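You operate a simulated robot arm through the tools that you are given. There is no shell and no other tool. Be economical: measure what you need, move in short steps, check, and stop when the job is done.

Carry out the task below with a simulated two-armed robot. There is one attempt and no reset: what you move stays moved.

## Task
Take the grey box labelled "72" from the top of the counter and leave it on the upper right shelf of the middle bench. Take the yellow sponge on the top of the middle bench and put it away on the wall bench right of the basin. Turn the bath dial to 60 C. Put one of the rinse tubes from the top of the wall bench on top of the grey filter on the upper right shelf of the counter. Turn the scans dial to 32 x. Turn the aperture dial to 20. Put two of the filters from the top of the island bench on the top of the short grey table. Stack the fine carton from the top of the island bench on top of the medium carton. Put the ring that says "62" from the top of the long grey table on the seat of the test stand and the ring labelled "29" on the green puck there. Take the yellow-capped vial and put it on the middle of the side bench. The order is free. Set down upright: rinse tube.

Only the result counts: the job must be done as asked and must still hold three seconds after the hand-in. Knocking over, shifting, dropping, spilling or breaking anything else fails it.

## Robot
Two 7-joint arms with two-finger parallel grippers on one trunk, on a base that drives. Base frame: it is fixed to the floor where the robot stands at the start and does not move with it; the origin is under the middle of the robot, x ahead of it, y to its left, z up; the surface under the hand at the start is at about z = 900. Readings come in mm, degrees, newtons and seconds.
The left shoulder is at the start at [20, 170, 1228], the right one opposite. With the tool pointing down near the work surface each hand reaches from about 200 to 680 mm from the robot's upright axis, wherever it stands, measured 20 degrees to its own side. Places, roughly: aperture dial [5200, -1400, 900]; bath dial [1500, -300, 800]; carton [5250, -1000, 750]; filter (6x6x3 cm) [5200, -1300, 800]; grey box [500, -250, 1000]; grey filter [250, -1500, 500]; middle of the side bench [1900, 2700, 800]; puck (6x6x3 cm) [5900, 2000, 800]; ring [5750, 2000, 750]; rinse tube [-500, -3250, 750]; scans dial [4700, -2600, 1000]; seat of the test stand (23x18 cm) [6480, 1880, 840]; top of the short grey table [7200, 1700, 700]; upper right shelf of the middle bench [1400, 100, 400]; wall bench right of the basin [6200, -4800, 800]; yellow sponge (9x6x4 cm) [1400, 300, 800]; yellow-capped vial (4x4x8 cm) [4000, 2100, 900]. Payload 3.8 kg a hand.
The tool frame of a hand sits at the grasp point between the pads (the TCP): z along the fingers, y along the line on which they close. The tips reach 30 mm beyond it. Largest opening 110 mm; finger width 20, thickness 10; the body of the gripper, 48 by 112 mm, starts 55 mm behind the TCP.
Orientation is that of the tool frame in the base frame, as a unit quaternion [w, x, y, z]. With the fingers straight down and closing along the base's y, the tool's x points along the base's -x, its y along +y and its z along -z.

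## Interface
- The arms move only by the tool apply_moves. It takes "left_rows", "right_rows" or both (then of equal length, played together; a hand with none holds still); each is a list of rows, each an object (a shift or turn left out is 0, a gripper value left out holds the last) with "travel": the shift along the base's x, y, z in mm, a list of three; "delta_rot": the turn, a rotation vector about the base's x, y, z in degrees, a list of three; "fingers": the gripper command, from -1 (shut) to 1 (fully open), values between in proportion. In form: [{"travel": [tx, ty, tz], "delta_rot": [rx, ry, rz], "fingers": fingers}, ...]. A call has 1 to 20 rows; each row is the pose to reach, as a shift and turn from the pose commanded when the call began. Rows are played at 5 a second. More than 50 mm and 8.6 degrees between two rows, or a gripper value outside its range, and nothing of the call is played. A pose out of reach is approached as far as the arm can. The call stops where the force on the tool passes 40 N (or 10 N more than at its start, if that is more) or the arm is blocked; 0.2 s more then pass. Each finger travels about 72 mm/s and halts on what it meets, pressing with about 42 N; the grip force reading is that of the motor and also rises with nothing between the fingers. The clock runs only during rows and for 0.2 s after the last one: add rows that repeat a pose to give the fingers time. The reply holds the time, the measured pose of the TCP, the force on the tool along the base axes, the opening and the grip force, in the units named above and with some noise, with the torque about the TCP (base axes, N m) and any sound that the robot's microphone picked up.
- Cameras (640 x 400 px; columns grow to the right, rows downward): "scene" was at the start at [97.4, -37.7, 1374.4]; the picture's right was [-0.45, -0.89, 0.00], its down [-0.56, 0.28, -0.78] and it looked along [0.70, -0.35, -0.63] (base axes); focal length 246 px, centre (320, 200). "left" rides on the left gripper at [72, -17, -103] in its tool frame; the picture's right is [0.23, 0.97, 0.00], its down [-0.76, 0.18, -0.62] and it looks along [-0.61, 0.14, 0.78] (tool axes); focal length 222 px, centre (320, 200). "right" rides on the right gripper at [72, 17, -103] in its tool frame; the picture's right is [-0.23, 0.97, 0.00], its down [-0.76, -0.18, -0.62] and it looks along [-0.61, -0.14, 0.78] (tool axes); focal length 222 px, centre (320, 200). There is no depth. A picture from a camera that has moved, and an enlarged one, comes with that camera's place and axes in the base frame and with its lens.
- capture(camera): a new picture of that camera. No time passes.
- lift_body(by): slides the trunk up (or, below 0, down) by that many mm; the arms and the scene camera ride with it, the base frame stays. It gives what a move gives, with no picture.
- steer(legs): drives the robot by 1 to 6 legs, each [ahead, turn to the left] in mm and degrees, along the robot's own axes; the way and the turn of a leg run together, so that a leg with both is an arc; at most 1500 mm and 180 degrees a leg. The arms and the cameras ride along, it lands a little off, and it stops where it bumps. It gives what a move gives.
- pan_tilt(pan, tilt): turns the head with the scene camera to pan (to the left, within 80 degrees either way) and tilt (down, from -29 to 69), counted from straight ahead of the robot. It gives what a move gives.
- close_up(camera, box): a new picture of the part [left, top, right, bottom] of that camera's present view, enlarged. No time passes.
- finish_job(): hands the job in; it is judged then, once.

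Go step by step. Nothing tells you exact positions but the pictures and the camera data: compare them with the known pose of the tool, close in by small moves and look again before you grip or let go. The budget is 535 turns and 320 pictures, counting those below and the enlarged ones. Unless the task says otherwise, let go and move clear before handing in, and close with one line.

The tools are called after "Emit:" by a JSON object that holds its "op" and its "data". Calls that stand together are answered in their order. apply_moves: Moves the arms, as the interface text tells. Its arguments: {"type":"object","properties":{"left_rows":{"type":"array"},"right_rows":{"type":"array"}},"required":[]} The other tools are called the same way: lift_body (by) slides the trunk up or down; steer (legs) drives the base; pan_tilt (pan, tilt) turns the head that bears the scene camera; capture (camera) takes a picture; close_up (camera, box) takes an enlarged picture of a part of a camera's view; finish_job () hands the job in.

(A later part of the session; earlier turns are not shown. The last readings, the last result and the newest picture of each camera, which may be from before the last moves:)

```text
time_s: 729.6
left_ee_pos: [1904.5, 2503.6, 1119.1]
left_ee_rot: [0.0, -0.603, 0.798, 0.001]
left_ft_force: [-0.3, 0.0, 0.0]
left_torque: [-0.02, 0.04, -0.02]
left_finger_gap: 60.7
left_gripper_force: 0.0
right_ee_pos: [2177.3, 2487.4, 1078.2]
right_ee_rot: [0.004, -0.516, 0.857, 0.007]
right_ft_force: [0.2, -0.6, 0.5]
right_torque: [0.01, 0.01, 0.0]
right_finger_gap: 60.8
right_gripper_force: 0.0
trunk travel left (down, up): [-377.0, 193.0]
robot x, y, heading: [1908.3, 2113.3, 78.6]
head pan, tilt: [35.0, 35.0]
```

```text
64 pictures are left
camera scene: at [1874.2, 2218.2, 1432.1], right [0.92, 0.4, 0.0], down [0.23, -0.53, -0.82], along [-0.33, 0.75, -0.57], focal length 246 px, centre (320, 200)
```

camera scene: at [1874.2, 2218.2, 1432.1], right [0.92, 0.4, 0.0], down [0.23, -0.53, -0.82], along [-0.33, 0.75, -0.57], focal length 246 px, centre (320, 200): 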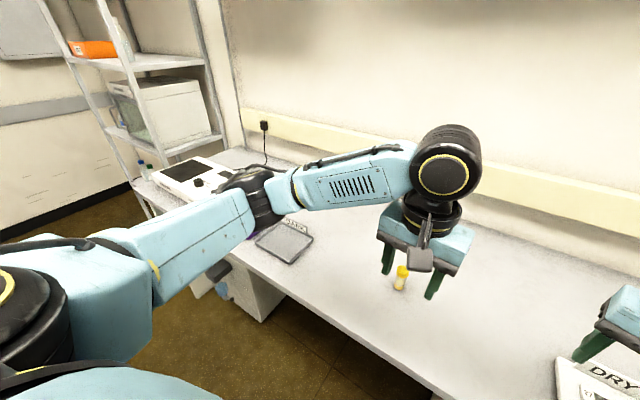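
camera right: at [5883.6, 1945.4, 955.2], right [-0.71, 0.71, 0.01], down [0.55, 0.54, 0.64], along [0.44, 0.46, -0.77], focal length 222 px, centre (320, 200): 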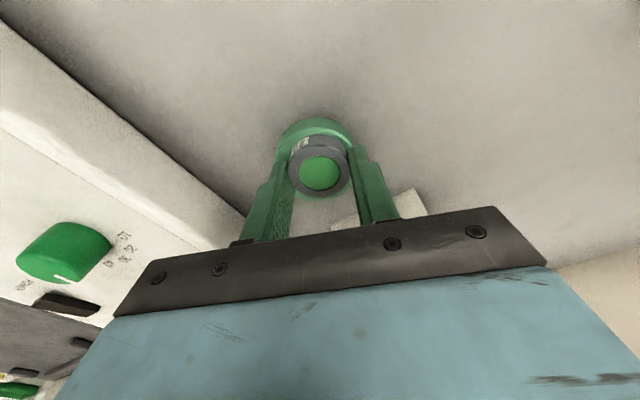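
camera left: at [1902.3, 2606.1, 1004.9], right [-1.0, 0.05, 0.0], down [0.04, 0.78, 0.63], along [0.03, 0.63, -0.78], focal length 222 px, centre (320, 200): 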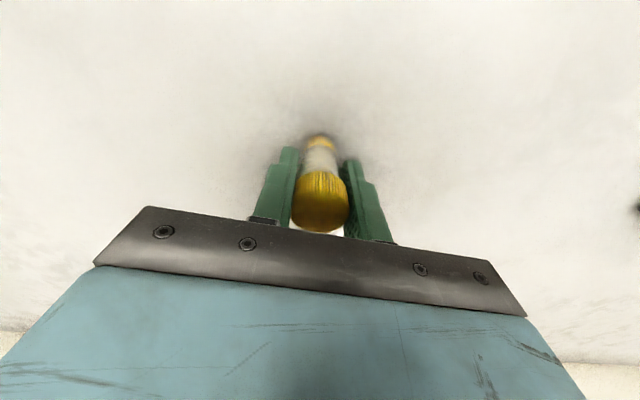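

The vial stands at the middle of the side bench. Last job: the rinse tube. I drive back round the counter's west side.

Emit:
{"op": "steer", "data": {"legs": [[-250, 0], [0, 100], [1500, 0], [800, 0], [0, 90]]}}

Emit:
{"op": "pan_tilt", "data": {"pan": 0, "tilt": 20}}

Emit:
{"op": "capture", "data": {"camera": "scene"}}

```text
time_s: 750.4
left_ee_pos: [-367.1, 1528.0, 1118.6]
left_ee_rot: [0.002, 0.748, 0.664, -0.002]
left_ft_force: [-0.2, -0.1, -0.1]
left_torque: [-0.02, 0.04, -0.01]
left_finger_gap: 60.4
left_gripper_force: 0.0
right_ee_pos: [-638.6, 1501.0, 1078.2]
right_ee_rot: [0.009, 0.814, 0.581, -0.004]
right_ft_force: [0.3, 0.4, 0.1]
right_torque: [0.02, -0.03, 0.01]
right_finger_gap: 60.5
right_gripper_force: 0.1
trunk travel left (down, up): [-377.0, 193.0]
robot x, y, heading: [-431.7, 1911.7, -92.5]
head pan, tilt: [35.0, 35.0]
```

```text
time_s: 751.4
left_ee_pos: [-367.1, 1529.4, 1119.0]
left_ee_rot: [0.001, 0.748, 0.664, -0.002]
left_ft_force: [-0.6, -0.8, 0.1]
left_torque: [0.03, 0.01, 0.0]
left_finger_gap: 60.4
left_gripper_force: 0.1
right_ee_pos: [-639.1, 1501.1, 1078.1]
right_ee_rot: [0.009, 0.813, 0.582, -0.005]
right_ft_force: [0.1, 0.2, 0.5]
right_torque: [0.01, 0.0, -0.01]
right_finger_gap: 60.5
right_gripper_force: 0.0
trunk travel left (down, up): [-377.0, 193.0]
robot x, y, heading: [-428.8, 1910.9, -92.8]
head pan, tilt: [0.0, 20.0]
```

```text
63 pictures are left
camera scene: at [-434.7, 1797.1, 1456.0], right [-1.0, 0.04, 0.0], down [0.01, 0.34, -0.94], along [-0.04, -0.94, -0.34], focal length 246 px, centre (320, 200)
```

scene: 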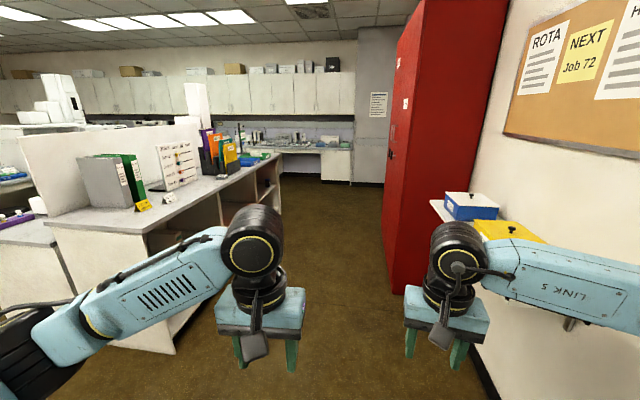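

I shift slightly left to keep clear of the wall shelf and drive south.

Emit:
{"op": "steer", "data": {"legs": [[0, 6], [1500, 0], [0, -8], [1500, 0]]}}

Emit:
{"op": "capture", "data": {"camera": "scene"}}

```text
time_s: 766.8
left_ee_pos: [-443.4, -1421.2, 1118.5]
left_ee_rot: [0.001, 0.765, 0.644, -0.002]
left_ft_force: [0.2, -0.3, -0.3]
left_torque: [-0.02, -0.01, 0.01]
left_finger_gap: 60.4
left_gripper_force: 0.1
right_ee_pos: [-715.0, -1433.9, 1077.9]
right_ee_rot: [0.008, 0.829, 0.559, -0.005]
right_ft_force: [-0.1, -0.1, 0.2]
right_torque: [-0.02, 0.02, -0.04]
right_finger_gap: 60.5
right_gripper_force: 0.2
trunk travel left (down, up): [-377.0, 193.0]
robot x, y, heading: [-482.9, -1039.9, -95.8]
head pan, tilt: [0.0, 20.0]
```

```text
62 pictures are left
camera scene: at [-496.3, -1150.1, 1456.0], right [-1.0, 0.1, 0.0], down [0.03, 0.34, -0.94], along [-0.09, -0.94, -0.34], focal length 246 px, centre (320, 200)
```

scene: 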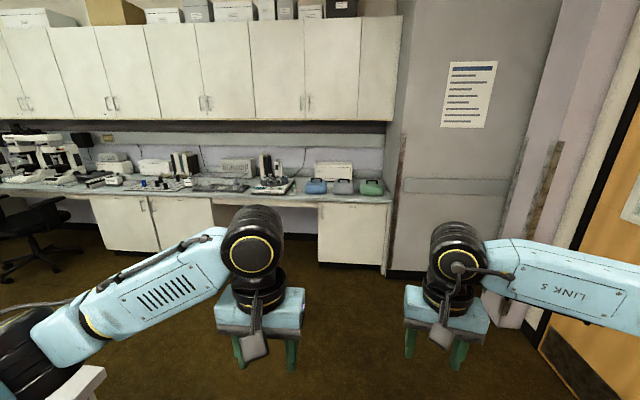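

Emit:
{"op": "close_up", "data": {"camera": "scene", "box": [70, 140, 400, 210]}}

```text
1.94 times, centred on (235, 175) of scene
camera zoom: at [-496.3, -1150.1, 1456.0], right [-1.0, 0.1, 0.0], down [0.03, 0.34, -0.94], along [-0.09, -0.94, -0.34], focal length 476 px, centre (485, 248)
```

zoom: 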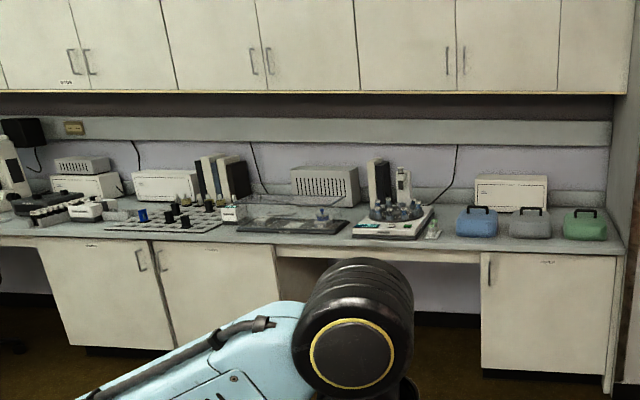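

Emit:
{"op": "steer", "data": {"legs": [[1250, 0]]}}

Emit:
{"op": "pan_tilt", "data": {"pan": 20, "tilt": 25}}

Emit:
{"op": "capture", "data": {"camera": "scene"}}

```text
time_s: 773.3
left_ee_pos: [-566.4, -2698.1, 1119.4]
left_ee_rot: [0.003, 0.765, 0.644, -0.002]
left_ft_force: [0.1, -0.1, -0.6]
left_torque: [-0.04, 0.01, -0.03]
left_finger_gap: 60.6
left_gripper_force: 0.1
right_ee_pos: [-838.4, -2712.0, 1078.4]
right_ee_rot: [0.008, 0.828, 0.56, -0.005]
right_ft_force: [-1.0, -0.4, -0.8]
right_torque: [0.02, -0.01, -0.02]
right_finger_gap: 60.7
right_gripper_force: 0.1
trunk travel left (down, up): [-377.0, 193.0]
robot x, y, heading: [-612.9, -2316.1, -95.6]
head pan, tilt: [0.0, 20.0]
```

```text
time_s: 774.1
left_ee_pos: [-567.2, -2699.4, 1118.7]
left_ee_rot: [0.003, 0.765, 0.644, -0.002]
left_ft_force: [0.5, -0.2, -0.5]
left_torque: [0.01, -0.02, -0.01]
left_finger_gap: 60.6
left_gripper_force: 0.0
right_ee_pos: [-838.8, -2712.5, 1077.6]
right_ee_rot: [0.009, 0.828, 0.56, -0.005]
right_ft_force: [-0.1, 0.5, -0.5]
right_torque: [-0.02, -0.01, 0.0]
right_finger_gap: 60.4
right_gripper_force: 0.1
trunk travel left (down, up): [-377.0, 193.0]
robot x, y, heading: [-607.9, -2312.8, -95.4]
head pan, tilt: [20.0, 25.0]
```

```text
60 pictures are left
camera scene: at [-588.6, -2424.1, 1447.9], right [-0.97, -0.25, 0.0], down [-0.11, 0.41, -0.91], along [0.23, -0.88, -0.42], focal length 246 px, centre (320, 200)
```

scene: 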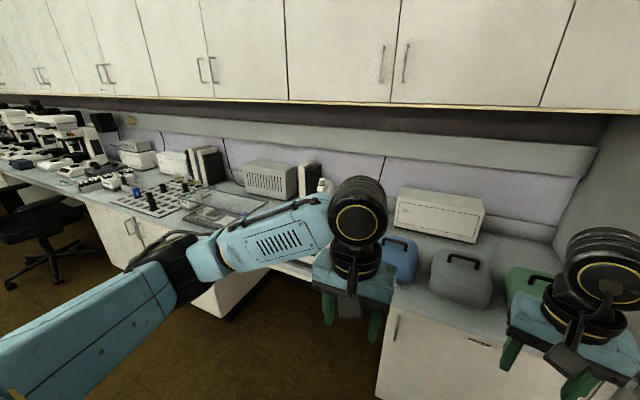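

The tube rotor is behind the left wrist. I shift the robot left (east) and closer.

Emit:
{"op": "steer", "data": {"legs": [[0, 46], [560, 0], [0, -52]]}}

Emit:
{"op": "pan_tilt", "data": {"pan": 0, "tilt": 35}}

Emit:
{"op": "capture", "data": {"camera": "scene"}}

```text
time_s: 781.8
left_ee_pos: [-221.6, -3126.1, 1119.3]
left_ee_rot: [0.002, 0.789, 0.614, -0.001]
left_ft_force: [-0.2, -0.4, 0.0]
left_torque: [0.01, -0.02, -0.04]
left_finger_gap: 60.5
left_gripper_force: 0.0
right_ee_pos: [-495.0, -3117.7, 1078.2]
right_ee_rot: [0.008, 0.849, 0.528, -0.005]
right_ft_force: [0.3, -0.3, 0.5]
right_torque: [0.01, 0.0, 0.0]
right_finger_gap: 60.7
right_gripper_force: 0.0
trunk travel left (down, up): [-377.0, 193.0]
robot x, y, heading: [-232.1, -2739.4, -100.1]
head pan, tilt: [20.0, 25.0]
```

```text
time_s: 782.6
left_ee_pos: [-221.2, -3125.6, 1119.4]
left_ee_rot: [0.003, 0.789, 0.614, -0.002]
left_ft_force: [-0.3, -0.2, 0.1]
left_torque: [0.03, 0.0, 0.01]
left_finger_gap: 60.4
left_gripper_force: 0.1
right_ee_pos: [-494.0, -3118.4, 1078.9]
right_ee_rot: [0.008, 0.85, 0.527, -0.006]
right_ft_force: [-0.7, 0.2, 0.3]
right_torque: [0.0, 0.01, 0.01]
right_finger_gap: 60.5
right_gripper_force: 0.2
trunk travel left (down, up): [-377.0, 193.0]
robot x, y, heading: [-233.8, -2741.9, -100.1]
head pan, tilt: [0.0, 35.0]
```

```text
59 pictures are left
camera scene: at [-252.5, -2846.8, 1432.2], right [-0.99, 0.17, 0.0], down [0.1, 0.56, -0.82], along [-0.14, -0.81, -0.57], focal length 246 px, centre (320, 200)
```

scene: 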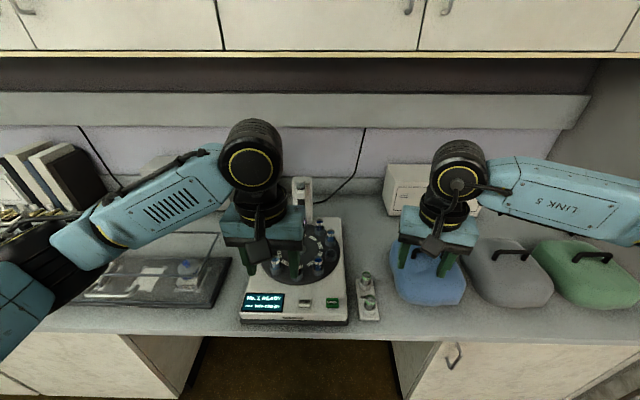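

Emit:
{"op": "close_up", "data": {"camera": "scene", "box": [230, 200, 400, 340]}}

```text
2.86 times, centred on (315, 270) of scene
camera zoom: at [-252.5, -2846.8, 1432.2], right [-0.99, 0.17, 0.0], down [0.1, 0.56, -0.82], along [-0.14, -0.81, -0.57], focal length 702 px, centre (334, 0)
```

zoom: 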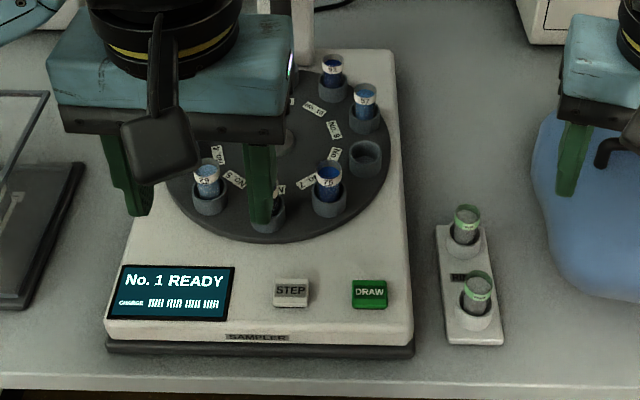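

Emit:
{"op": "close_up", "data": {"camera": "scene", "box": [340, 262, 395, 326]}}

```text
6.25 times, centred on (368, 294) of scene
camera zoom: at [-252.5, -2846.8, 1432.2], right [-0.99, 0.17, 0.0], down [0.1, 0.56, -0.82], along [-0.14, -0.81, -0.57], focal length 1535 px, centre (23, -388)
```

zoom: 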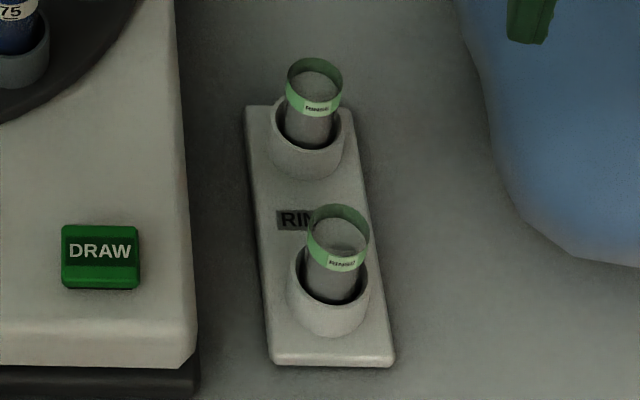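

The front rinse tube (label RINSE) is near [-452, -3207]. I'll grip it with the right hand tilted 45° so it stays upright and can go into the shelf. First align the hand.

Emit:
{"op": "apply_moves", "data": {"right_rows": [{"travel": [5, 10, 0], "delta_rot": [0, 0, 5], "fingers": 0.0}, {"travel": [10, 20, 0], "delta_rot": [0, 0, 10], "fingers": 0.0}, {"travel": [15, 30, 0], "delta_rot": [0, 0, 15], "fingers": 0.0}, {"travel": [15, 30, 0], "delta_rot": [0, 0, 15], "fingers": 0.0}]}}

Emit:
{"op": "apply_moves", "data": {"right_rows": [{"travel": [0, 10, 0], "delta_rot": [-7.4, 1.3, 0]}, {"travel": [5, 20, 0], "delta_rot": [-14.8, 2.6, 0]}, {"travel": [10, 30, 0], "delta_rot": [-22.1, 4, 0]}, {"travel": [15, 40, 0], "delta_rot": [-29.5, 5.3, 0]}, {"travel": [20, 50, 0], "delta_rot": [-36.9, 6.6, 0]}, {"travel": [25, 55, 0], "delta_rot": [-44.3, 7.9, 0]}, {"travel": [25, 55, -40], "delta_rot": [-44.3, 7.9, 0]}, {"travel": [25, 55, -80], "delta_rot": [-44.3, 7.9, 0]}, {"travel": [25, 55, -80], "delta_rot": [-44.3, 7.9, 0]}]}}

Emit:
{"op": "capture", "data": {"camera": "right"}}

Emit:
{"op": "capture", "data": {"camera": "scene"}}

```text
time_s: 783.6
left_ee_pos: [-220.9, -3126.2, 1117.7]
left_ee_rot: [0.002, 0.788, 0.615, -0.001]
left_ft_force: [0.4, -0.6, -0.1]
left_torque: [0.03, -0.04, 0.01]
left_finger_gap: 60.6
left_gripper_force: 0.1
right_ee_pos: [-478.3, -3087.7, 1079.8]
right_ee_rot: [0.009, 0.773, 0.634, -0.003]
right_ft_force: [-0.6, -0.1, -0.1]
right_torque: [0.0, -0.02, -0.01]
right_finger_gap: 54.9
right_gripper_force: 0.0
trunk travel left (down, up): [-377.0, 193.0]
robot x, y, heading: [-231.4, -2740.7, -99.8]
head pan, tilt: [0.0, 35.0]
```

```text
time_s: 785.6
left_ee_pos: [-225.8, -3124.6, 1119.2]
left_ee_rot: [0.003, 0.789, 0.614, -0.001]
left_ft_force: [-1.1, 1.3, -0.4]
left_torque: [0.0, -0.05, -0.03]
left_finger_gap: 60.5
left_gripper_force: 0.0
right_ee_pos: [-453.0, -3041.1, 991.7]
right_ee_rot: [0.257, 0.712, 0.583, -0.294]
right_ft_force: [-1.4, 0.2, 0.4]
right_torque: [-0.01, -0.02, 0.0]
right_finger_gap: 55.1
right_gripper_force: 0.2
right hand out of reach, approached as far as the arm can: row 4, 5, 6, 7, 8, 9
trunk travel left (down, up): [-377.0, 193.0]
robot x, y, heading: [-236.1, -2738.6, -100.0]
head pan, tilt: [0.0, 35.0]
```

```text
56 pictures are left
camera right: at [-414.8, -2920.9, 1012.2], right [0.92, -0.34, 0.18], down [-0.21, -0.04, 0.98], along [-0.32, -0.94, -0.11], focal length 222 px, centre (320, 200)
```

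right: 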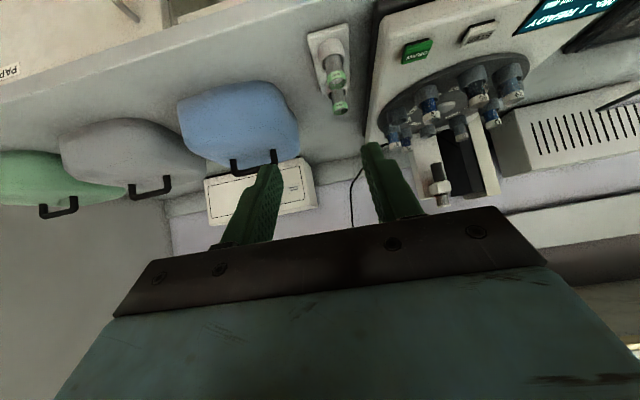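

```text
55 pictures are left
camera scene: at [-257.2, -2845.4, 1432.1], right [-0.98, 0.17, 0.0], down [0.1, 0.56, -0.82], along [-0.14, -0.81, -0.57], focal length 246 px, centre (320, 200)
```

scene: 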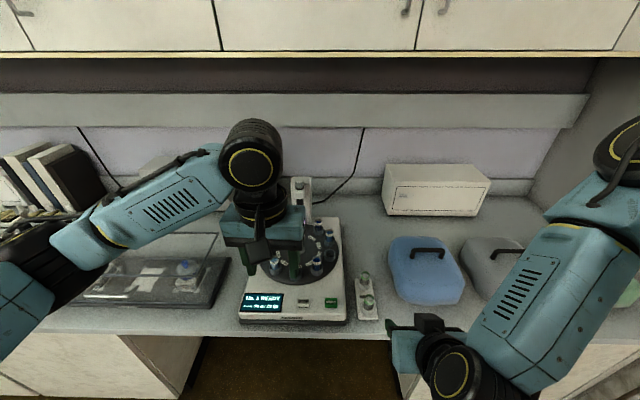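

Stereo: tube axis at [-458, -3218], rim z ≈ 818. I move in along the tilted axis, stopping short to check.

Emit:
{"op": "apply_moves", "data": {"right_rows": [{"travel": [-1, -30, -32]}, {"travel": [-1, -62, -66]}, {"travel": [-2, -94, -100]}, {"travel": [-2, -120, -128]}, {"travel": [-2, -120, -128]}]}}

Emit:
{"op": "capture", "data": {"camera": "right"}}

Emit:
{"op": "close_up", "data": {"camera": "scene", "box": [310, 240, 430, 340]}}

```text
time_s: 786.8
left_ee_pos: [-221.4, -3125.9, 1118.3]
left_ee_rot: [0.002, 0.789, 0.614, -0.002]
left_ft_force: [0.4, 0.3, 1.0]
left_torque: [0.02, 0.0, -0.04]
left_finger_gap: 60.6
left_gripper_force: 0.0
right_ee_pos: [-439.6, -3172.7, 872.1]
right_ee_rot: [0.251, 0.713, 0.584, -0.295]
right_ft_force: [0.5, 0.4, 0.7]
right_torque: [0.0, 0.02, 0.01]
right_finger_gap: 54.9
right_gripper_force: 0.1
right hand out of reach, approached as far as the arm can: row 1, 2, 3, 4, 5
trunk travel left (down, up): [-377.0, 193.0]
robot x, y, heading: [-234.0, -2743.1, -100.1]
head pan, tilt: [0.0, 35.0]
```

```text
54 pictures are left
camera right: at [-400.7, -3052.0, 893.5], right [0.92, -0.34, 0.18], down [-0.2, -0.05, 0.98], along [-0.33, -0.94, -0.12], focal length 222 px, centre (320, 200)
```

right: 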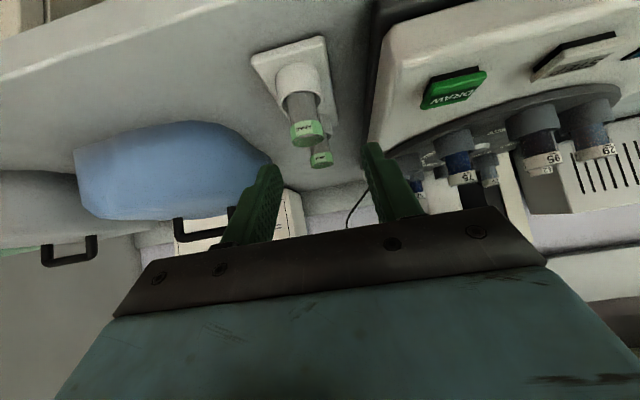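

```text
4.00 times, centred on (370, 290) of scene
camera zoom: at [-252.6, -2846.4, 1432.2], right [-0.98, 0.17, 0.0], down [0.1, 0.56, -0.82], along [-0.14, -0.81, -0.57], focal length 982 px, centre (120, -160)
```

zoom: 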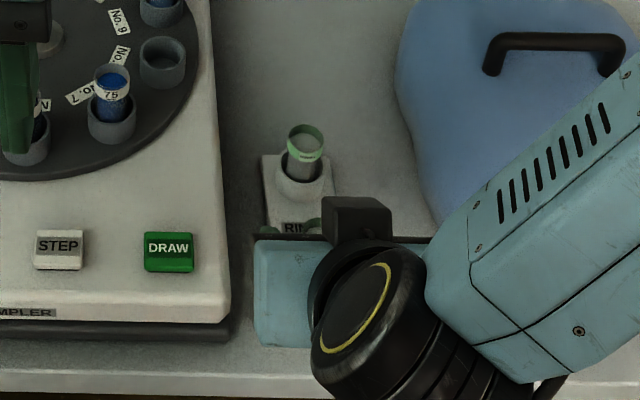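

The right arm is too folded here. I retreat along the axis, back the robot 130 mm and re-approach.

Emit:
{"op": "apply_moves", "data": {"right_rows": [{"travel": [0, 25, 30]}, {"travel": [0, 55, 60]}, {"travel": [0, 85, 90]}, {"travel": [0, 100, 120]}, {"travel": [0, 100, 120]}]}}

Emit:
{"op": "steer", "data": {"legs": [[-130, 0]]}}

```text
time_s: 788.0
left_ee_pos: [-222.1, -3126.2, 1119.1]
left_ee_rot: [0.002, 0.789, 0.614, -0.002]
left_ft_force: [-0.5, -1.1, 0.1]
left_torque: [-0.03, 0.0, 0.0]
left_finger_gap: 60.7
left_gripper_force: 0.1
right_ee_pos: [-438.5, -3069.8, 991.6]
right_ee_rot: [0.257, 0.711, 0.585, -0.294]
right_ft_force: [-0.2, -0.5, 0.3]
right_torque: [-0.02, -0.04, -0.03]
right_finger_gap: 55.3
right_gripper_force: 0.1
trunk travel left (down, up): [-377.0, 193.0]
robot x, y, heading: [-231.5, -2740.8, -99.7]
head pan, tilt: [0.0, 35.0]
```

```text
time_s: 789.3
left_ee_pos: [-198.3, -2995.3, 1118.5]
left_ee_rot: [0.003, 0.79, 0.613, -0.001]
left_ft_force: [-0.6, 0.9, -0.4]
left_torque: [-0.01, -0.01, -0.04]
left_finger_gap: 60.5
left_gripper_force: 0.1
right_ee_pos: [-415.4, -2939.0, 992.1]
right_ee_rot: [0.256, 0.711, 0.584, -0.294]
right_ft_force: [0.1, 0.6, -0.9]
right_torque: [0.0, 0.01, -0.02]
right_finger_gap: 55.1
right_gripper_force: 0.0
trunk travel left (down, up): [-377.0, 193.0]
robot x, y, heading: [-208.1, -2610.4, -100.1]
head pan, tilt: [0.0, 35.0]
```

Emit:
{"op": "apply_moves", "data": {"right_rows": [{"travel": [-6, -40, -5]}, {"travel": [-12, -80, -15]}, {"travel": [-18, -120, -30]}, {"travel": [-24, -155, -55]}, {"travel": [-29, -185, -85]}, {"travel": [-33, -212, -115]}, {"travel": [-35, -235, -140]}, {"travel": [-35, -235, -140]}]}}

Emit:
{"op": "capture", "data": {"camera": "right"}}

```text
time_s: 791.1
left_ee_pos: [-199.6, -2997.0, 1118.3]
left_ee_rot: [0.002, 0.79, 0.613, -0.002]
left_ft_force: [0.3, -0.3, -0.6]
left_torque: [0.01, 0.02, 0.0]
left_finger_gap: 60.6
left_gripper_force: 0.0
right_ee_pos: [-449.6, -3176.0, 850.6]
right_ee_rot: [0.257, 0.711, 0.584, -0.295]
right_ft_force: [0.3, 1.2, 0.1]
right_torque: [0.0, 0.0, 0.01]
right_finger_gap: 55.1
right_gripper_force: 0.1
trunk travel left (down, up): [-377.0, 193.0]
robot x, y, heading: [-204.0, -2609.1, -99.8]
head pan, tilt: [0.0, 35.0]
```

```text
52 pictures are left
camera right: at [-411.1, -3056.6, 871.8], right [0.92, -0.33, 0.18], down [-0.21, -0.04, 0.98], along [-0.32, -0.94, -0.11], focal length 222 px, centre (320, 200)
```

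right: 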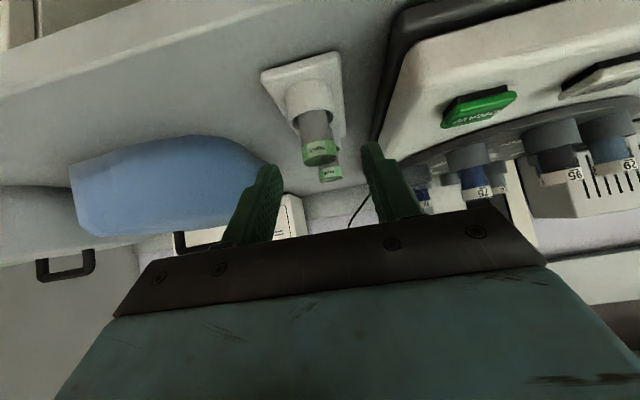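

Reached cleanly, aligned. Advance along the axis to the tube.

Emit:
{"op": "apply_moves", "data": {"right_rows": [{"travel": [-1, -9, -9]}, {"travel": [-3, -18, -17]}, {"travel": [-4, -26, -25]}, {"travel": [-5, -31, -30]}, {"travel": [-5, -31, -30]}]}}

Emit:
{"op": "capture", "data": {"camera": "right"}}

```text
time_s: 792.3
left_ee_pos: [-199.2, -2997.0, 1118.8]
left_ee_rot: [0.002, 0.789, 0.614, -0.001]
left_ft_force: [0.5, -0.3, -0.6]
left_torque: [0.01, 0.03, -0.01]
left_finger_gap: 60.5
left_gripper_force: 0.1
right_ee_pos: [-456.3, -3207.7, 821.3]
right_ee_rot: [0.257, 0.711, 0.585, -0.295]
right_ft_force: [0.0, 0.0, -0.3]
right_torque: [0.0, 0.0, 0.0]
right_finger_gap: 55.1
right_gripper_force: 0.1
trunk travel left (down, up): [-377.0, 193.0]
robot x, y, heading: [-209.7, -2612.6, -100.0]
head pan, tilt: [0.0, 35.0]
```

```text
51 pictures are left
camera right: at [-418.0, -3086.0, 843.0], right [0.92, -0.33, 0.18], down [-0.21, -0.04, 0.98], along [-0.32, -0.94, -0.11], focal length 222 px, centre (320, 200)
```

right: 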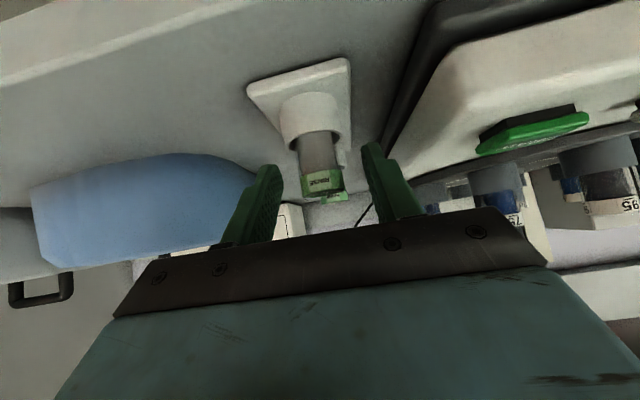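

Tube is between the fingers. Close gently and check.

Emit:
{"op": "apply_moves", "data": {"right_rows": [{"fingers": -0.3}, {"fingers": -0.6}, {"fingers": -1}, {"fingers": -1}, {"fingers": -1}]}}

Emit:
{"op": "capture", "data": {"camera": "right"}}

```text
time_s: 793.5
left_ee_pos: [-199.5, -2997.1, 1118.0]
left_ee_rot: [0.002, 0.789, 0.614, -0.001]
left_ft_force: [0.2, -0.3, -0.6]
left_torque: [-0.01, 0.0, 0.0]
left_finger_gap: 60.4
left_gripper_force: 0.0
right_ee_pos: [-456.5, -3205.1, 821.7]
right_ee_rot: [0.256, 0.712, 0.584, -0.294]
right_ft_force: [-0.2, 0.2, -0.1]
right_torque: [-0.01, -0.03, 0.03]
right_finger_gap: 24.2
right_gripper_force: 41.6
trunk travel left (down, up): [-377.0, 193.0]
robot x, y, heading: [-208.2, -2611.0, -100.0]
head pan, tilt: [0.0, 35.0]
```

```text
50 pictures are left
camera right: at [-418.2, -3085.9, 843.0], right [0.92, -0.34, 0.18], down [-0.21, -0.04, 0.98], along [-0.32, -0.94, -0.11], focal length 222 px, centre (320, 200)
```

right: 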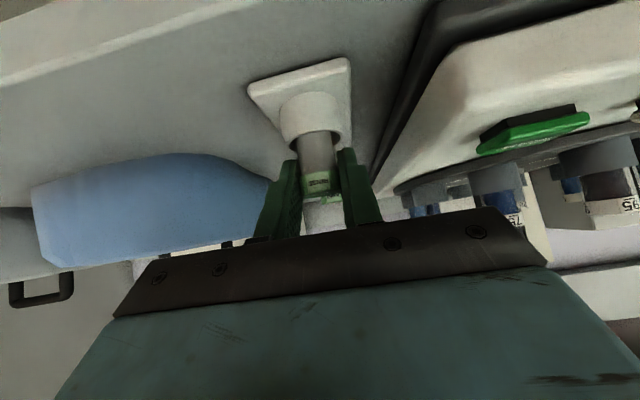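

Gripped (24 mm). Lift slowly straight up.

Emit:
{"op": "apply_moves", "data": {"right_rows": [{"travel": [0, 0, 6]}, {"travel": [0, 0, 14]}, {"travel": [0, 0, 24]}, {"travel": [0, 0, 36]}, {"travel": [0, 0, 50]}, {"travel": [0, 0, 66]}, {"travel": [0, 0, 84]}, {"travel": [0, 0, 100]}, {"travel": [0, 0, 100]}]}}

Emit:
{"op": "capture", "data": {"camera": "right"}}

```text
time_s: 795.5
left_ee_pos: [-199.0, -2997.2, 1119.9]
left_ee_rot: [0.003, 0.79, 0.614, -0.001]
left_ft_force: [-0.1, -0.7, -0.1]
left_torque: [0.0, -0.03, 0.01]
left_finger_gap: 60.7
left_gripper_force: 0.2
right_ee_pos: [-457.0, -3205.6, 921.2]
right_ee_rot: [0.257, 0.711, 0.584, -0.294]
right_ft_force: [0.2, 0.5, -0.7]
right_torque: [-0.01, 0.0, 0.01]
right_finger_gap: 24.2
right_gripper_force: 42.3
trunk travel left (down, up): [-377.0, 193.0]
robot x, y, heading: [-207.5, -2610.2, -99.8]
head pan, tilt: [0.0, 35.0]
```

```text
49 pictures are left
camera right: at [-418.3, -3085.1, 941.8], right [0.92, -0.33, 0.18], down [-0.21, -0.04, 0.98], along [-0.32, -0.94, -0.11], focal length 222 px, centre (320, 200)
```

right: 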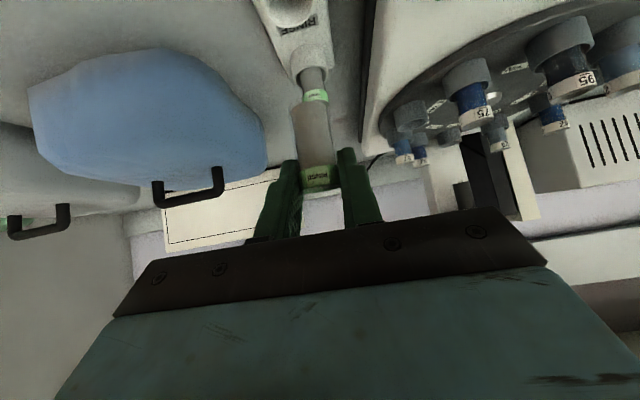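

The tube is out. Retract the hand towards the robot, tube upright.

Emit:
{"op": "apply_moves", "data": {"right_rows": [{"travel": [5, 30, 12]}, {"travel": [10, 65, 25]}, {"travel": [16, 100, 40]}, {"travel": [22, 135, 55]}, {"travel": [28, 165, 70]}, {"travel": [34, 190, 85]}, {"travel": [34, 190, 85]}]}}

Emit:
{"op": "steer", "data": {"legs": [[-200, 0], [0, -144]]}}

Emit:
{"op": "pan_tilt", "data": {"pan": -45, "tilt": 30}}

Emit:
{"op": "capture", "data": {"camera": "scene"}}

```text
time_s: 797.1
left_ee_pos: [-198.8, -2996.9, 1118.4]
left_ee_rot: [0.002, 0.79, 0.614, -0.001]
left_ft_force: [0.1, 0.1, 0.3]
left_torque: [0.0, 0.01, -0.02]
left_finger_gap: 60.4
left_gripper_force: 0.1
right_ee_pos: [-422.1, -3018.4, 1006.1]
right_ee_rot: [0.257, 0.711, 0.584, -0.295]
right_ft_force: [0.0, 0.1, -1.9]
right_torque: [0.01, 0.01, -0.01]
right_finger_gap: 24.2
right_gripper_force: 41.7
trunk travel left (down, up): [-377.0, 193.0]
robot x, y, heading: [-207.8, -2611.3, -100.0]
head pan, tilt: [0.0, 35.0]
```

```text
time_s: 804.7
left_ee_pos: [-404.5, -2104.3, 1119.2]
left_ee_rot: [0.0, 0.82, -0.573, -0.003]
left_ft_force: [0.1, 0.0, 0.7]
left_torque: [0.0, 0.01, -0.01]
left_finger_gap: 60.8
left_gripper_force: 0.1
right_ee_pos: [-231.2, -1960.9, 1005.2]
right_ee_rot: [-0.206, 0.769, -0.506, -0.333]
right_ft_force: [0.1, -0.6, 0.7]
right_torque: [0.0, -0.03, 0.0]
right_finger_gap: 24.4
right_gripper_force: 41.9
trunk travel left (down, up): [-377.0, 193.0]
robot x, y, heading: [-171.7, -2412.9, 114.4]
head pan, tilt: [0.0, 35.0]
```

```text
time_s: 805.8
left_ee_pos: [-405.3, -2105.0, 1117.8]
left_ee_rot: [-0.001, 0.82, -0.572, -0.003]
left_ft_force: [-1.3, -0.5, -0.2]
left_torque: [0.01, 0.0, 0.0]
left_finger_gap: 60.6
left_gripper_force: 0.1
right_ee_pos: [-231.5, -1961.7, 1004.7]
right_ee_rot: [-0.205, 0.769, -0.507, -0.331]
right_ft_force: [-1.1, -0.7, -0.8]
right_torque: [-0.01, -0.02, 0.02]
right_finger_gap: 24.0
right_gripper_force: 41.9
trunk travel left (down, up): [-377.0, 193.0]
robot x, y, heading: [-174.0, -2420.0, 114.6]
head pan, tilt: [-45.0, 30.0]
```

```text
48 pictures are left
camera scene: at [-153.5, -2312.6, 1439.9], right [0.94, -0.35, 0.0], down [-0.18, -0.47, -0.87], along [0.3, 0.81, -0.5], focal length 246 px, centre (320, 200)
```

scene: 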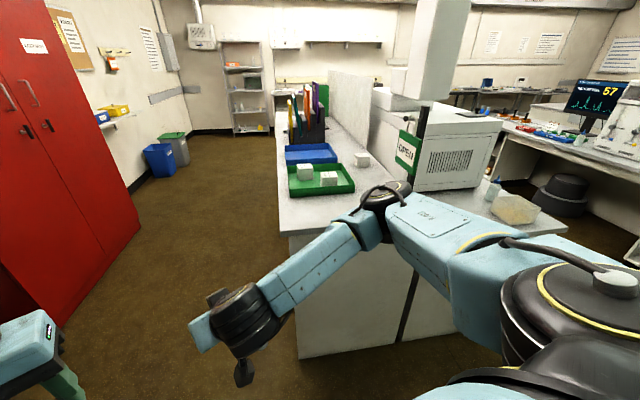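

I drive to the front of the counter's right shelf unit and face it.

Emit:
{"op": "steer", "data": {"legs": [[0, 7], [1150, 0], [0, -132]]}}

Emit:
{"op": "pan_tilt", "data": {"pan": -5, "tilt": 40}}

Emit:
{"op": "capture", "data": {"camera": "scene"}}

```text
time_s: 817.6
left_ee_pos: [-380.3, -1416.0, 1118.4]
left_ee_rot: [0.003, 0.115, 0.993, 0.001]
left_ft_force: [-0.2, -0.2, 0.3]
left_torque: [0.01, 0.0, 0.03]
left_finger_gap: 60.5
left_gripper_force: 0.1
right_ee_pos: [-355.6, -1640.1, 1005.5]
right_ee_rot: [0.39, 0.082, 0.917, -0.023]
right_ft_force: [0.5, 0.8, -0.1]
right_torque: [0.0, 0.0, -0.03]
right_finger_gap: 23.8
right_gripper_force: 42.1
trunk travel left (down, up): [-377.0, 193.0]
robot x, y, heading: [-764.4, -1434.1, -8.8]
head pan, tilt: [-45.0, 30.0]
```

```text
time_s: 818.6
left_ee_pos: [-380.1, -1416.5, 1119.6]
left_ee_rot: [0.002, 0.114, 0.993, 0.001]
left_ft_force: [-0.8, 1.0, -0.3]
left_torque: [0.01, -0.01, 0.03]
left_finger_gap: 60.5
left_gripper_force: 0.2
right_ee_pos: [-354.6, -1637.6, 1005.8]
right_ee_rot: [0.39, 0.082, 0.917, -0.024]
right_ft_force: [-0.1, 0.0, 0.5]
right_torque: [0.0, 0.0, -0.03]
right_finger_gap: 23.8
right_gripper_force: 42.0
trunk travel left (down, up): [-377.0, 193.0]
robot x, y, heading: [-764.5, -1435.8, -8.8]
head pan, tilt: [-5.0, 40.0]
```

```text
47 pictures are left
camera scene: at [-663.1, -1458.3, 1424.6], right [-0.24, -0.97, 0.0], down [-0.62, 0.16, -0.77], along [0.74, -0.19, -0.64], focal length 246 px, centre (320, 200)
```

scene: 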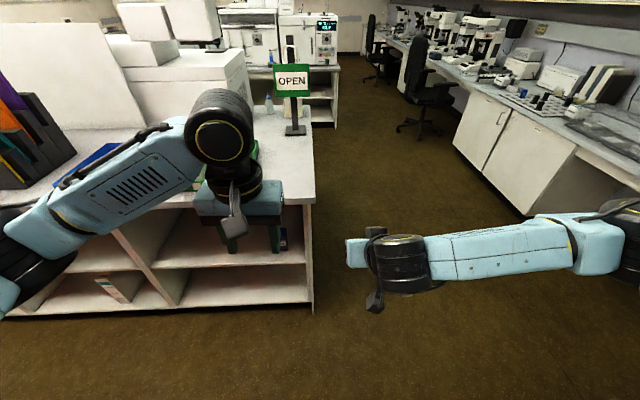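

I lower the trunk for the low shelf and move the left hand aside.

Emit:
{"op": "lift_body", "data": {"by": -290}}

Emit:
{"op": "apply_moves", "data": {"left_rows": [{"travel": [-15, 40, 25]}, {"travel": [-30, 80, 50]}, {"travel": [-30, 120, 75]}, {"travel": [-30, 160, 100]}, {"travel": [-30, 195, 130]}, {"travel": [-30, 230, 160]}, {"travel": [-30, 230, 160]}]}}

Emit:
{"op": "capture", "data": {"camera": "scene"}}

```text
time_s: 821.6
left_ee_pos: [-379.8, -1417.9, 829.3]
left_ee_rot: [0.003, 0.115, 0.993, 0.0]
left_ft_force: [-0.3, -0.6, 0.9]
left_torque: [-0.01, -0.01, -0.01]
left_finger_gap: 60.6
left_gripper_force: 0.2
right_ee_pos: [-355.1, -1639.1, 715.7]
right_ee_rot: [0.39, 0.081, 0.917, -0.023]
right_ft_force: [-0.1, 0.3, -0.4]
right_torque: [0.0, -0.01, 0.02]
right_finger_gap: 24.2
right_gripper_force: 42.0
trunk travel left (down, up): [-87.0, 483.0]
robot x, y, heading: [-765.8, -1439.5, -8.8]
head pan, tilt: [-5.0, 40.0]
```

```text
time_s: 823.2
left_ee_pos: [-410.6, -1185.5, 990.5]
left_ee_rot: [0.002, 0.115, 0.993, 0.0]
left_ft_force: [0.2, -0.3, -0.5]
left_torque: [0.02, 0.01, -0.01]
left_finger_gap: 60.6
left_gripper_force: 0.0
right_ee_pos: [-355.9, -1638.9, 716.0]
right_ee_rot: [0.39, 0.082, 0.917, -0.024]
right_ft_force: [-0.2, 0.9, -0.2]
right_torque: [0.03, -0.01, 0.01]
right_finger_gap: 24.1
right_gripper_force: 41.6
trunk travel left (down, up): [-87.0, 483.0]
robot x, y, heading: [-762.7, -1435.8, -8.9]
head pan, tilt: [-5.0, 40.0]
```

```text
46 pictures are left
camera scene: at [-663.1, -1458.2, 1134.6], right [-0.24, -0.97, 0.0], down [-0.62, 0.15, -0.77], along [0.74, -0.18, -0.64], focal length 246 px, centre (320, 200)
```

scene: 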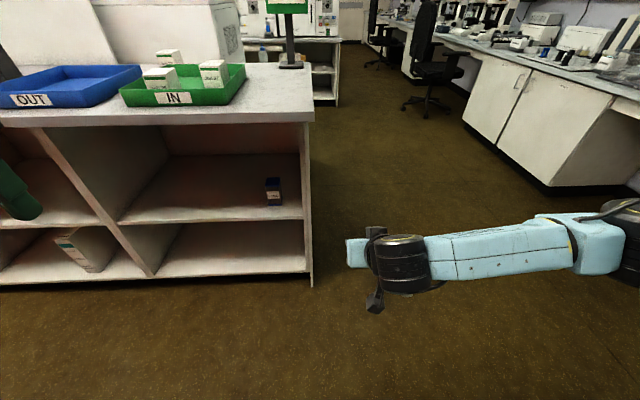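

Emit:
{"op": "close_up", "data": {"camera": "scene", "box": [110, 110, 320, 240]}}

```text
3.05 times, centred on (215, 175) of scene
camera zoom: at [-663.1, -1458.2, 1134.6], right [-0.24, -0.97, 0.0], down [-0.62, 0.15, -0.77], along [0.74, -0.18, -0.64], focal length 748 px, centre (640, 276)
```

zoom: 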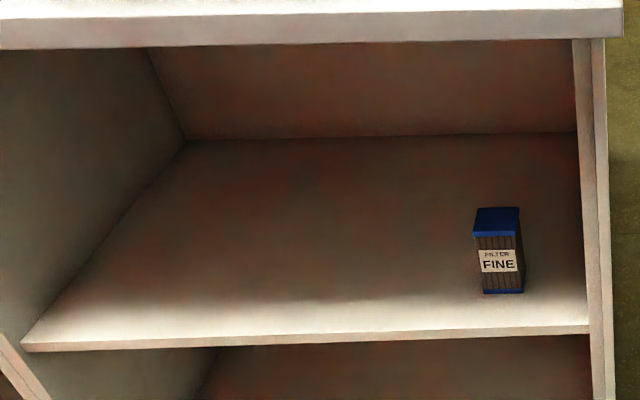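

The filter (label FINE, blue top) stands on the upper right shelf: top near [85, -1462, 608]. I shift the robot so the right hand faces it.

Emit:
{"op": "steer", "data": {"legs": [[0, 50], [260, 0], [0, -51]]}}

Emit:
{"op": "pan_tilt", "data": {"pan": -10, "tilt": 40}}

Emit:
{"op": "capture", "data": {"camera": "scene"}}

Emit:
{"op": "capture", "data": {"camera": "right"}}

```text
time_s: 829.5
left_ee_pos: [-205.6, -1039.7, 989.1]
left_ee_rot: [0.003, 0.135, 0.991, 0.0]
left_ft_force: [-0.7, -0.7, 0.8]
left_torque: [-0.02, 0.01, -0.01]
left_finger_gap: 60.3
left_gripper_force: 0.1
right_ee_pos: [-168.0, -1493.2, 716.5]
right_ee_rot: [0.389, 0.099, 0.915, -0.031]
right_ft_force: [0.2, 0.1, -0.6]
right_torque: [0.0, 0.03, 0.02]
right_finger_gap: 24.1
right_gripper_force: 41.9
trunk travel left (down, up): [-87.0, 483.0]
robot x, y, heading: [-573.4, -1270.9, -10.9]
head pan, tilt: [-5.0, 40.0]
```

```text
time_s: 830.2
left_ee_pos: [-205.1, -1038.9, 989.8]
left_ee_rot: [0.004, 0.135, 0.991, 0.001]
left_ft_force: [-0.2, -0.9, -0.7]
left_torque: [0.0, -0.02, 0.01]
left_finger_gap: 60.5
left_gripper_force: 0.1
right_ee_pos: [-168.0, -1493.3, 715.4]
right_ee_rot: [0.388, 0.1, 0.916, -0.031]
right_ft_force: [0.3, -0.5, -0.7]
right_torque: [-0.01, 0.03, -0.04]
right_finger_gap: 24.1
right_gripper_force: 42.0
trunk travel left (down, up): [-87.0, 483.0]
robot x, y, heading: [-570.8, -1274.7, -11.0]
head pan, tilt: [-10.0, 40.0]
```

```text
44 pictures are left
camera scene: at [-470.7, -1307.4, 1134.6], right [-0.36, -0.93, 0.0], down [-0.6, 0.23, -0.77], along [0.71, -0.28, -0.64], focal length 246 px, centre (320, 200)
```

scene: 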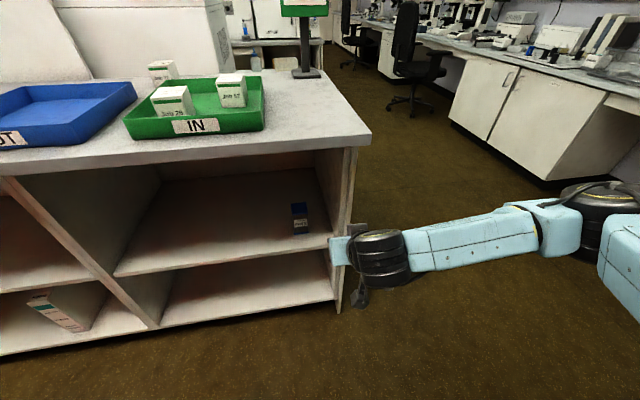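

```text
43 pictures are left
camera right: at [-287.0, -1450.1, 736.6], right [0.35, 0.92, 0.18], down [0.04, -0.21, 0.98], along [0.93, -0.34, -0.11], focal length 222 px, centre (320, 200)
```

right: 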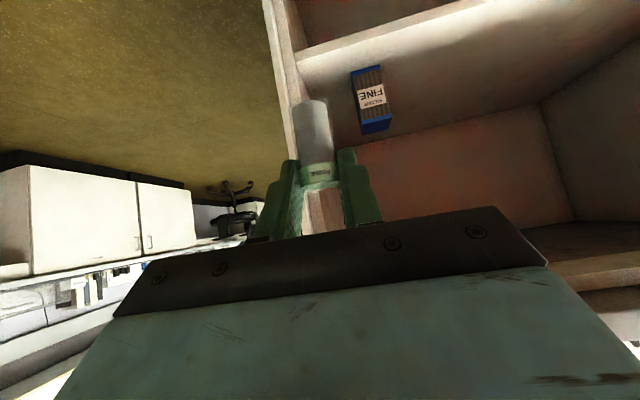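

Emit:
{"op": "close_up", "data": {"camera": "right", "box": [290, 50, 430, 200]}}

Emit:
{"op": "close_up", "data": {"camera": "scene", "box": [260, 180, 350, 260]}}

```text
2.67 times, centred on (360, 125) of right
camera zoom: at [-287.0, -1450.1, 736.6], right [0.35, 0.92, 0.18], down [0.04, -0.21, 0.98], along [0.93, -0.34, -0.11], focal length 592 px, centre (213, 400)
```

zoom: 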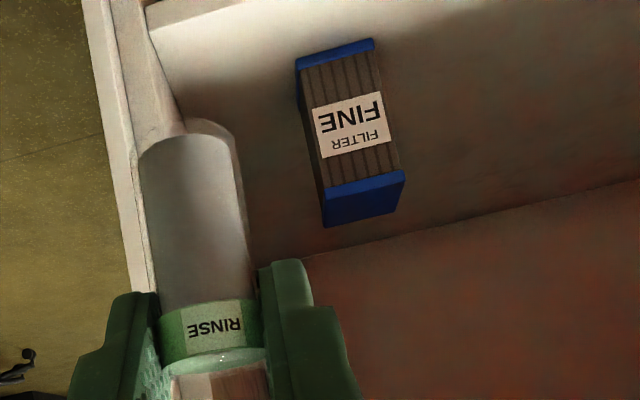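

```text
5.00 times, centred on (305, 220) of scene
camera zoom: at [-470.7, -1307.4, 1134.6], right [-0.36, -0.93, 0.0], down [-0.6, 0.23, -0.77], along [0.71, -0.28, -0.64], focal length 1228 px, centre (395, 100)
```

zoom: 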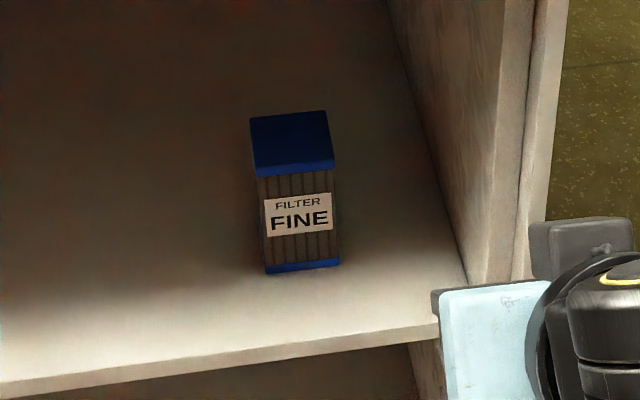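

Target: TCP at [104, -1465], tube bottom 59 mm below TCP, filter top z ≈ 586. I enter the compartment at z ≈ 668 in small steps.

Emit:
{"op": "apply_moves", "data": {"right_rows": [{"travel": [20, 3, -20]}, {"travel": [45, 6, -38]}, {"travel": [75, 9, -46]}, {"travel": [105, 12, -46]}, {"travel": [135, 15, -46]}, {"travel": [165, 18, -46]}, {"travel": [190, 20, -46]}, {"travel": [190, 20, -46]}]}}

Emit:
{"op": "capture", "data": {"camera": "right"}}

Emit:
{"op": "capture", "data": {"camera": "scene"}}

```text
time_s: 832.0
left_ee_pos: [-205.6, -1040.1, 990.4]
left_ee_rot: [0.003, 0.134, 0.991, 0.001]
left_ft_force: [0.3, 0.4, 0.0]
left_torque: [-0.04, -0.01, -0.01]
left_finger_gap: 60.7
left_gripper_force: 0.1
right_ee_pos: [22.1, -1473.0, 669.8]
right_ee_rot: [0.389, 0.1, 0.915, -0.032]
right_ft_force: [0.2, -0.4, 0.0]
right_torque: [0.01, 0.01, 0.03]
right_finger_gap: 24.3
right_gripper_force: 41.8
trunk travel left (down, up): [-87.0, 483.0]
robot x, y, heading: [-566.7, -1271.6, -11.3]
head pan, tilt: [-10.0, 40.0]
```

```text
40 pictures are left
camera right: at [-97.8, -1430.7, 690.0], right [0.35, 0.92, 0.18], down [0.04, -0.21, 0.98], along [0.93, -0.34, -0.11], focal length 222 px, centre (320, 200)
```

right: 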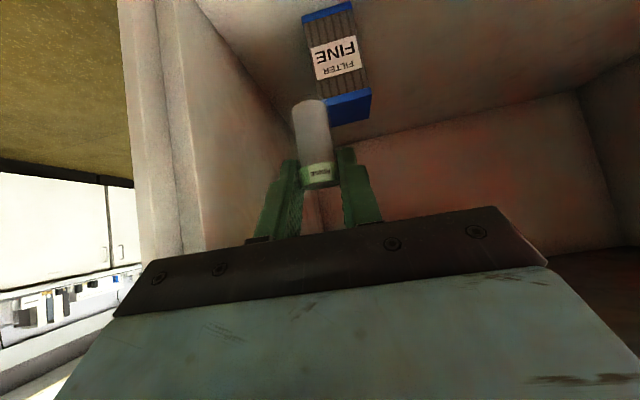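

```text
39 pictures are left
camera scene: at [-470.6, -1307.4, 1134.6], right [-0.36, -0.93, 0.0], down [-0.6, 0.23, -0.77], along [0.71, -0.28, -0.64], focal length 246 px, centre (320, 200)
```

scene: 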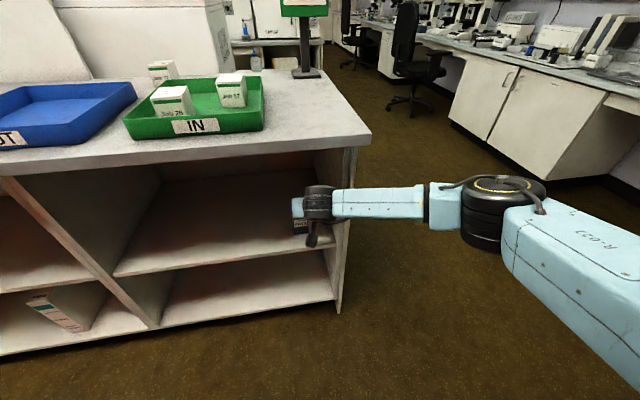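

Emit:
{"op": "apply_moves", "data": {"right_rows": [{"travel": [20, 3, 0]}, {"travel": [40, 5, 0]}, {"travel": [58, 7, 0]}, {"travel": [58, 7, 0]}]}}

Emit:
{"op": "close_up", "data": {"camera": "right", "box": [250, 20, 410, 200]}}

```text
time_s: 833.0
left_ee_pos: [-203.6, -1038.2, 991.3]
left_ee_rot: [0.002, 0.135, 0.991, 0.001]
left_ft_force: [0.0, -0.2, 0.5]
left_torque: [0.01, -0.03, 0.01]
left_finger_gap: 60.5
left_gripper_force: 0.1
right_ee_pos: [81.8, -1466.7, 668.4]
right_ee_rot: [0.39, 0.099, 0.915, -0.031]
right_ft_force: [-0.8, 0.5, -0.4]
right_torque: [-0.02, 0.02, 0.01]
right_finger_gap: 24.0
right_gripper_force: 41.7
trunk travel left (down, up): [-87.0, 483.0]
robot x, y, heading: [-569.9, -1268.7, -11.5]
head pan, tilt: [-10.0, 40.0]
```

```text
2.22 times, centred on (330, 110) of right
camera zoom: at [-37.2, -1423.9, 689.1], right [0.35, 0.92, 0.18], down [0.04, -0.21, 0.98], along [0.93, -0.34, -0.11], focal length 494 px, centre (298, 400)
```

zoom: 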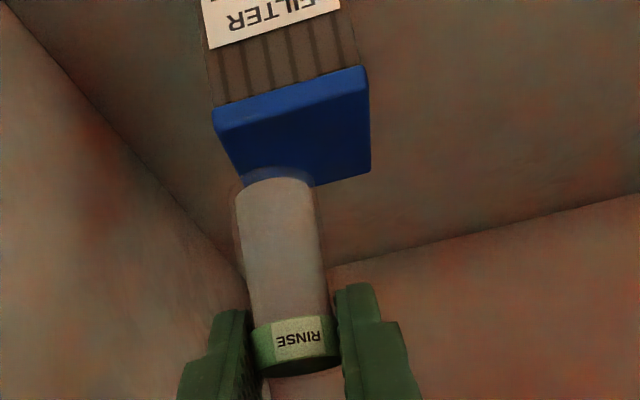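

Refined: filter top centre [131, -1466], z ≈ 575. Tube axis is at x ≈ 94, so I lower 18 mm and advance 37 mm.

Emit:
{"op": "apply_moves", "data": {"right_rows": [{"travel": [0, 0, -9]}, {"travel": [0, 0, -17]}, {"travel": [12, 0, -17]}, {"travel": [24, 0, -17]}, {"travel": [36, 0, -17]}, {"travel": [36, 0, -17]}]}}

Emit:
{"op": "close_up", "data": {"camera": "right", "box": [250, 20, 410, 200]}}

```text
time_s: 834.4
left_ee_pos: [-205.9, -1037.7, 990.9]
left_ee_rot: [0.003, 0.134, 0.991, 0.0]
left_ft_force: [0.0, -0.4, -0.9]
left_torque: [0.0, -0.02, -0.03]
left_finger_gap: 60.5
left_gripper_force: 0.2
right_ee_pos: [116.7, -1465.9, 650.9]
right_ee_rot: [0.39, 0.099, 0.915, -0.03]
right_ft_force: [-1.0, -0.2, -0.4]
right_torque: [0.02, 0.0, 0.01]
right_finger_gap: 23.9
right_gripper_force: 41.5
trunk travel left (down, up): [-87.0, 483.0]
robot x, y, heading: [-570.0, -1270.2, -11.3]
head pan, tilt: [-10.0, 40.0]
```

```text
2.22 times, centred on (330, 110) of right
camera zoom: at [-2.7, -1423.4, 671.8], right [0.35, 0.92, 0.18], down [0.04, -0.21, 0.98], along [0.93, -0.34, -0.11], focal length 494 px, centre (298, 400)
```

zoom: 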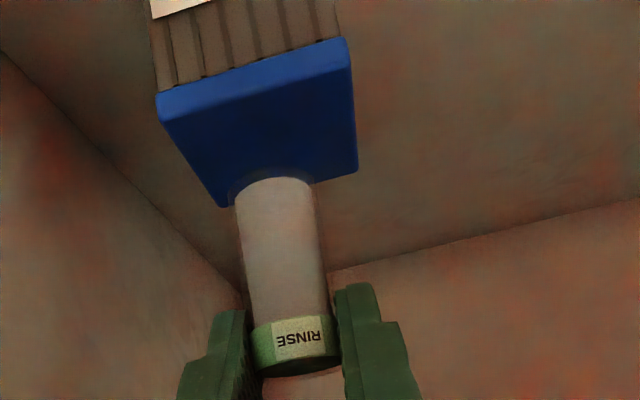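

Almost centred; 8 mm more forward, then lower onto the filter.

Emit:
{"op": "apply_moves", "data": {"right_rows": [{"travel": [8, -1, 0]}, {"travel": [8, -1, -4]}, {"travel": [8, -1, -7]}, {"travel": [8, -1, -10]}, {"travel": [8, -1, -12]}, {"travel": [8, -1, -12]}]}}

Emit:
{"op": "close_up", "data": {"camera": "right", "box": [250, 20, 410, 200]}}

```text
time_s: 835.8
left_ee_pos: [-205.9, -1037.9, 990.0]
left_ee_rot: [0.002, 0.135, 0.991, 0.0]
left_ft_force: [0.2, -0.7, 0.3]
left_torque: [0.03, 0.01, -0.01]
left_finger_gap: 60.2
left_gripper_force: 0.0
right_ee_pos: [118.7, -1468.1, 645.7]
right_ee_rot: [0.39, 0.099, 0.915, -0.031]
right_ft_force: [0.8, 1.0, -0.2]
right_torque: [0.01, 0.0, -0.01]
right_finger_gap: 24.0
right_gripper_force: 42.3
right hand out of reach, approached as far as the arm can: row 1, 2, 3, 4, 5, 6
trunk travel left (down, up): [-87.0, 483.0]
robot x, y, heading: [-570.0, -1270.7, -11.4]
head pan, tilt: [-10.0, 40.0]
```

```text
2.22 times, centred on (330, 110) of right
camera zoom: at [-0.9, -1425.0, 666.8], right [0.35, 0.92, 0.18], down [0.04, -0.21, 0.98], along [0.93, -0.34, -0.11], focal length 494 px, centre (298, 400)
```

zoom: 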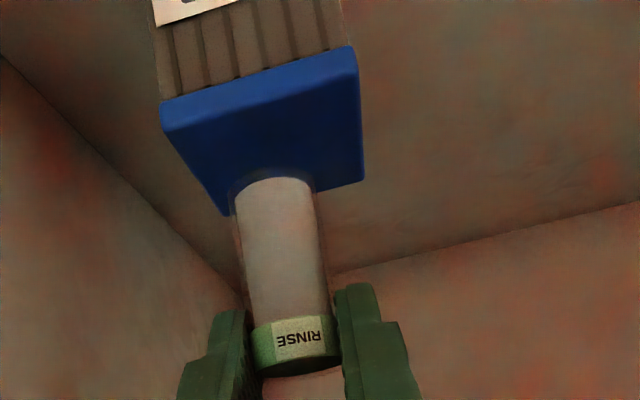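

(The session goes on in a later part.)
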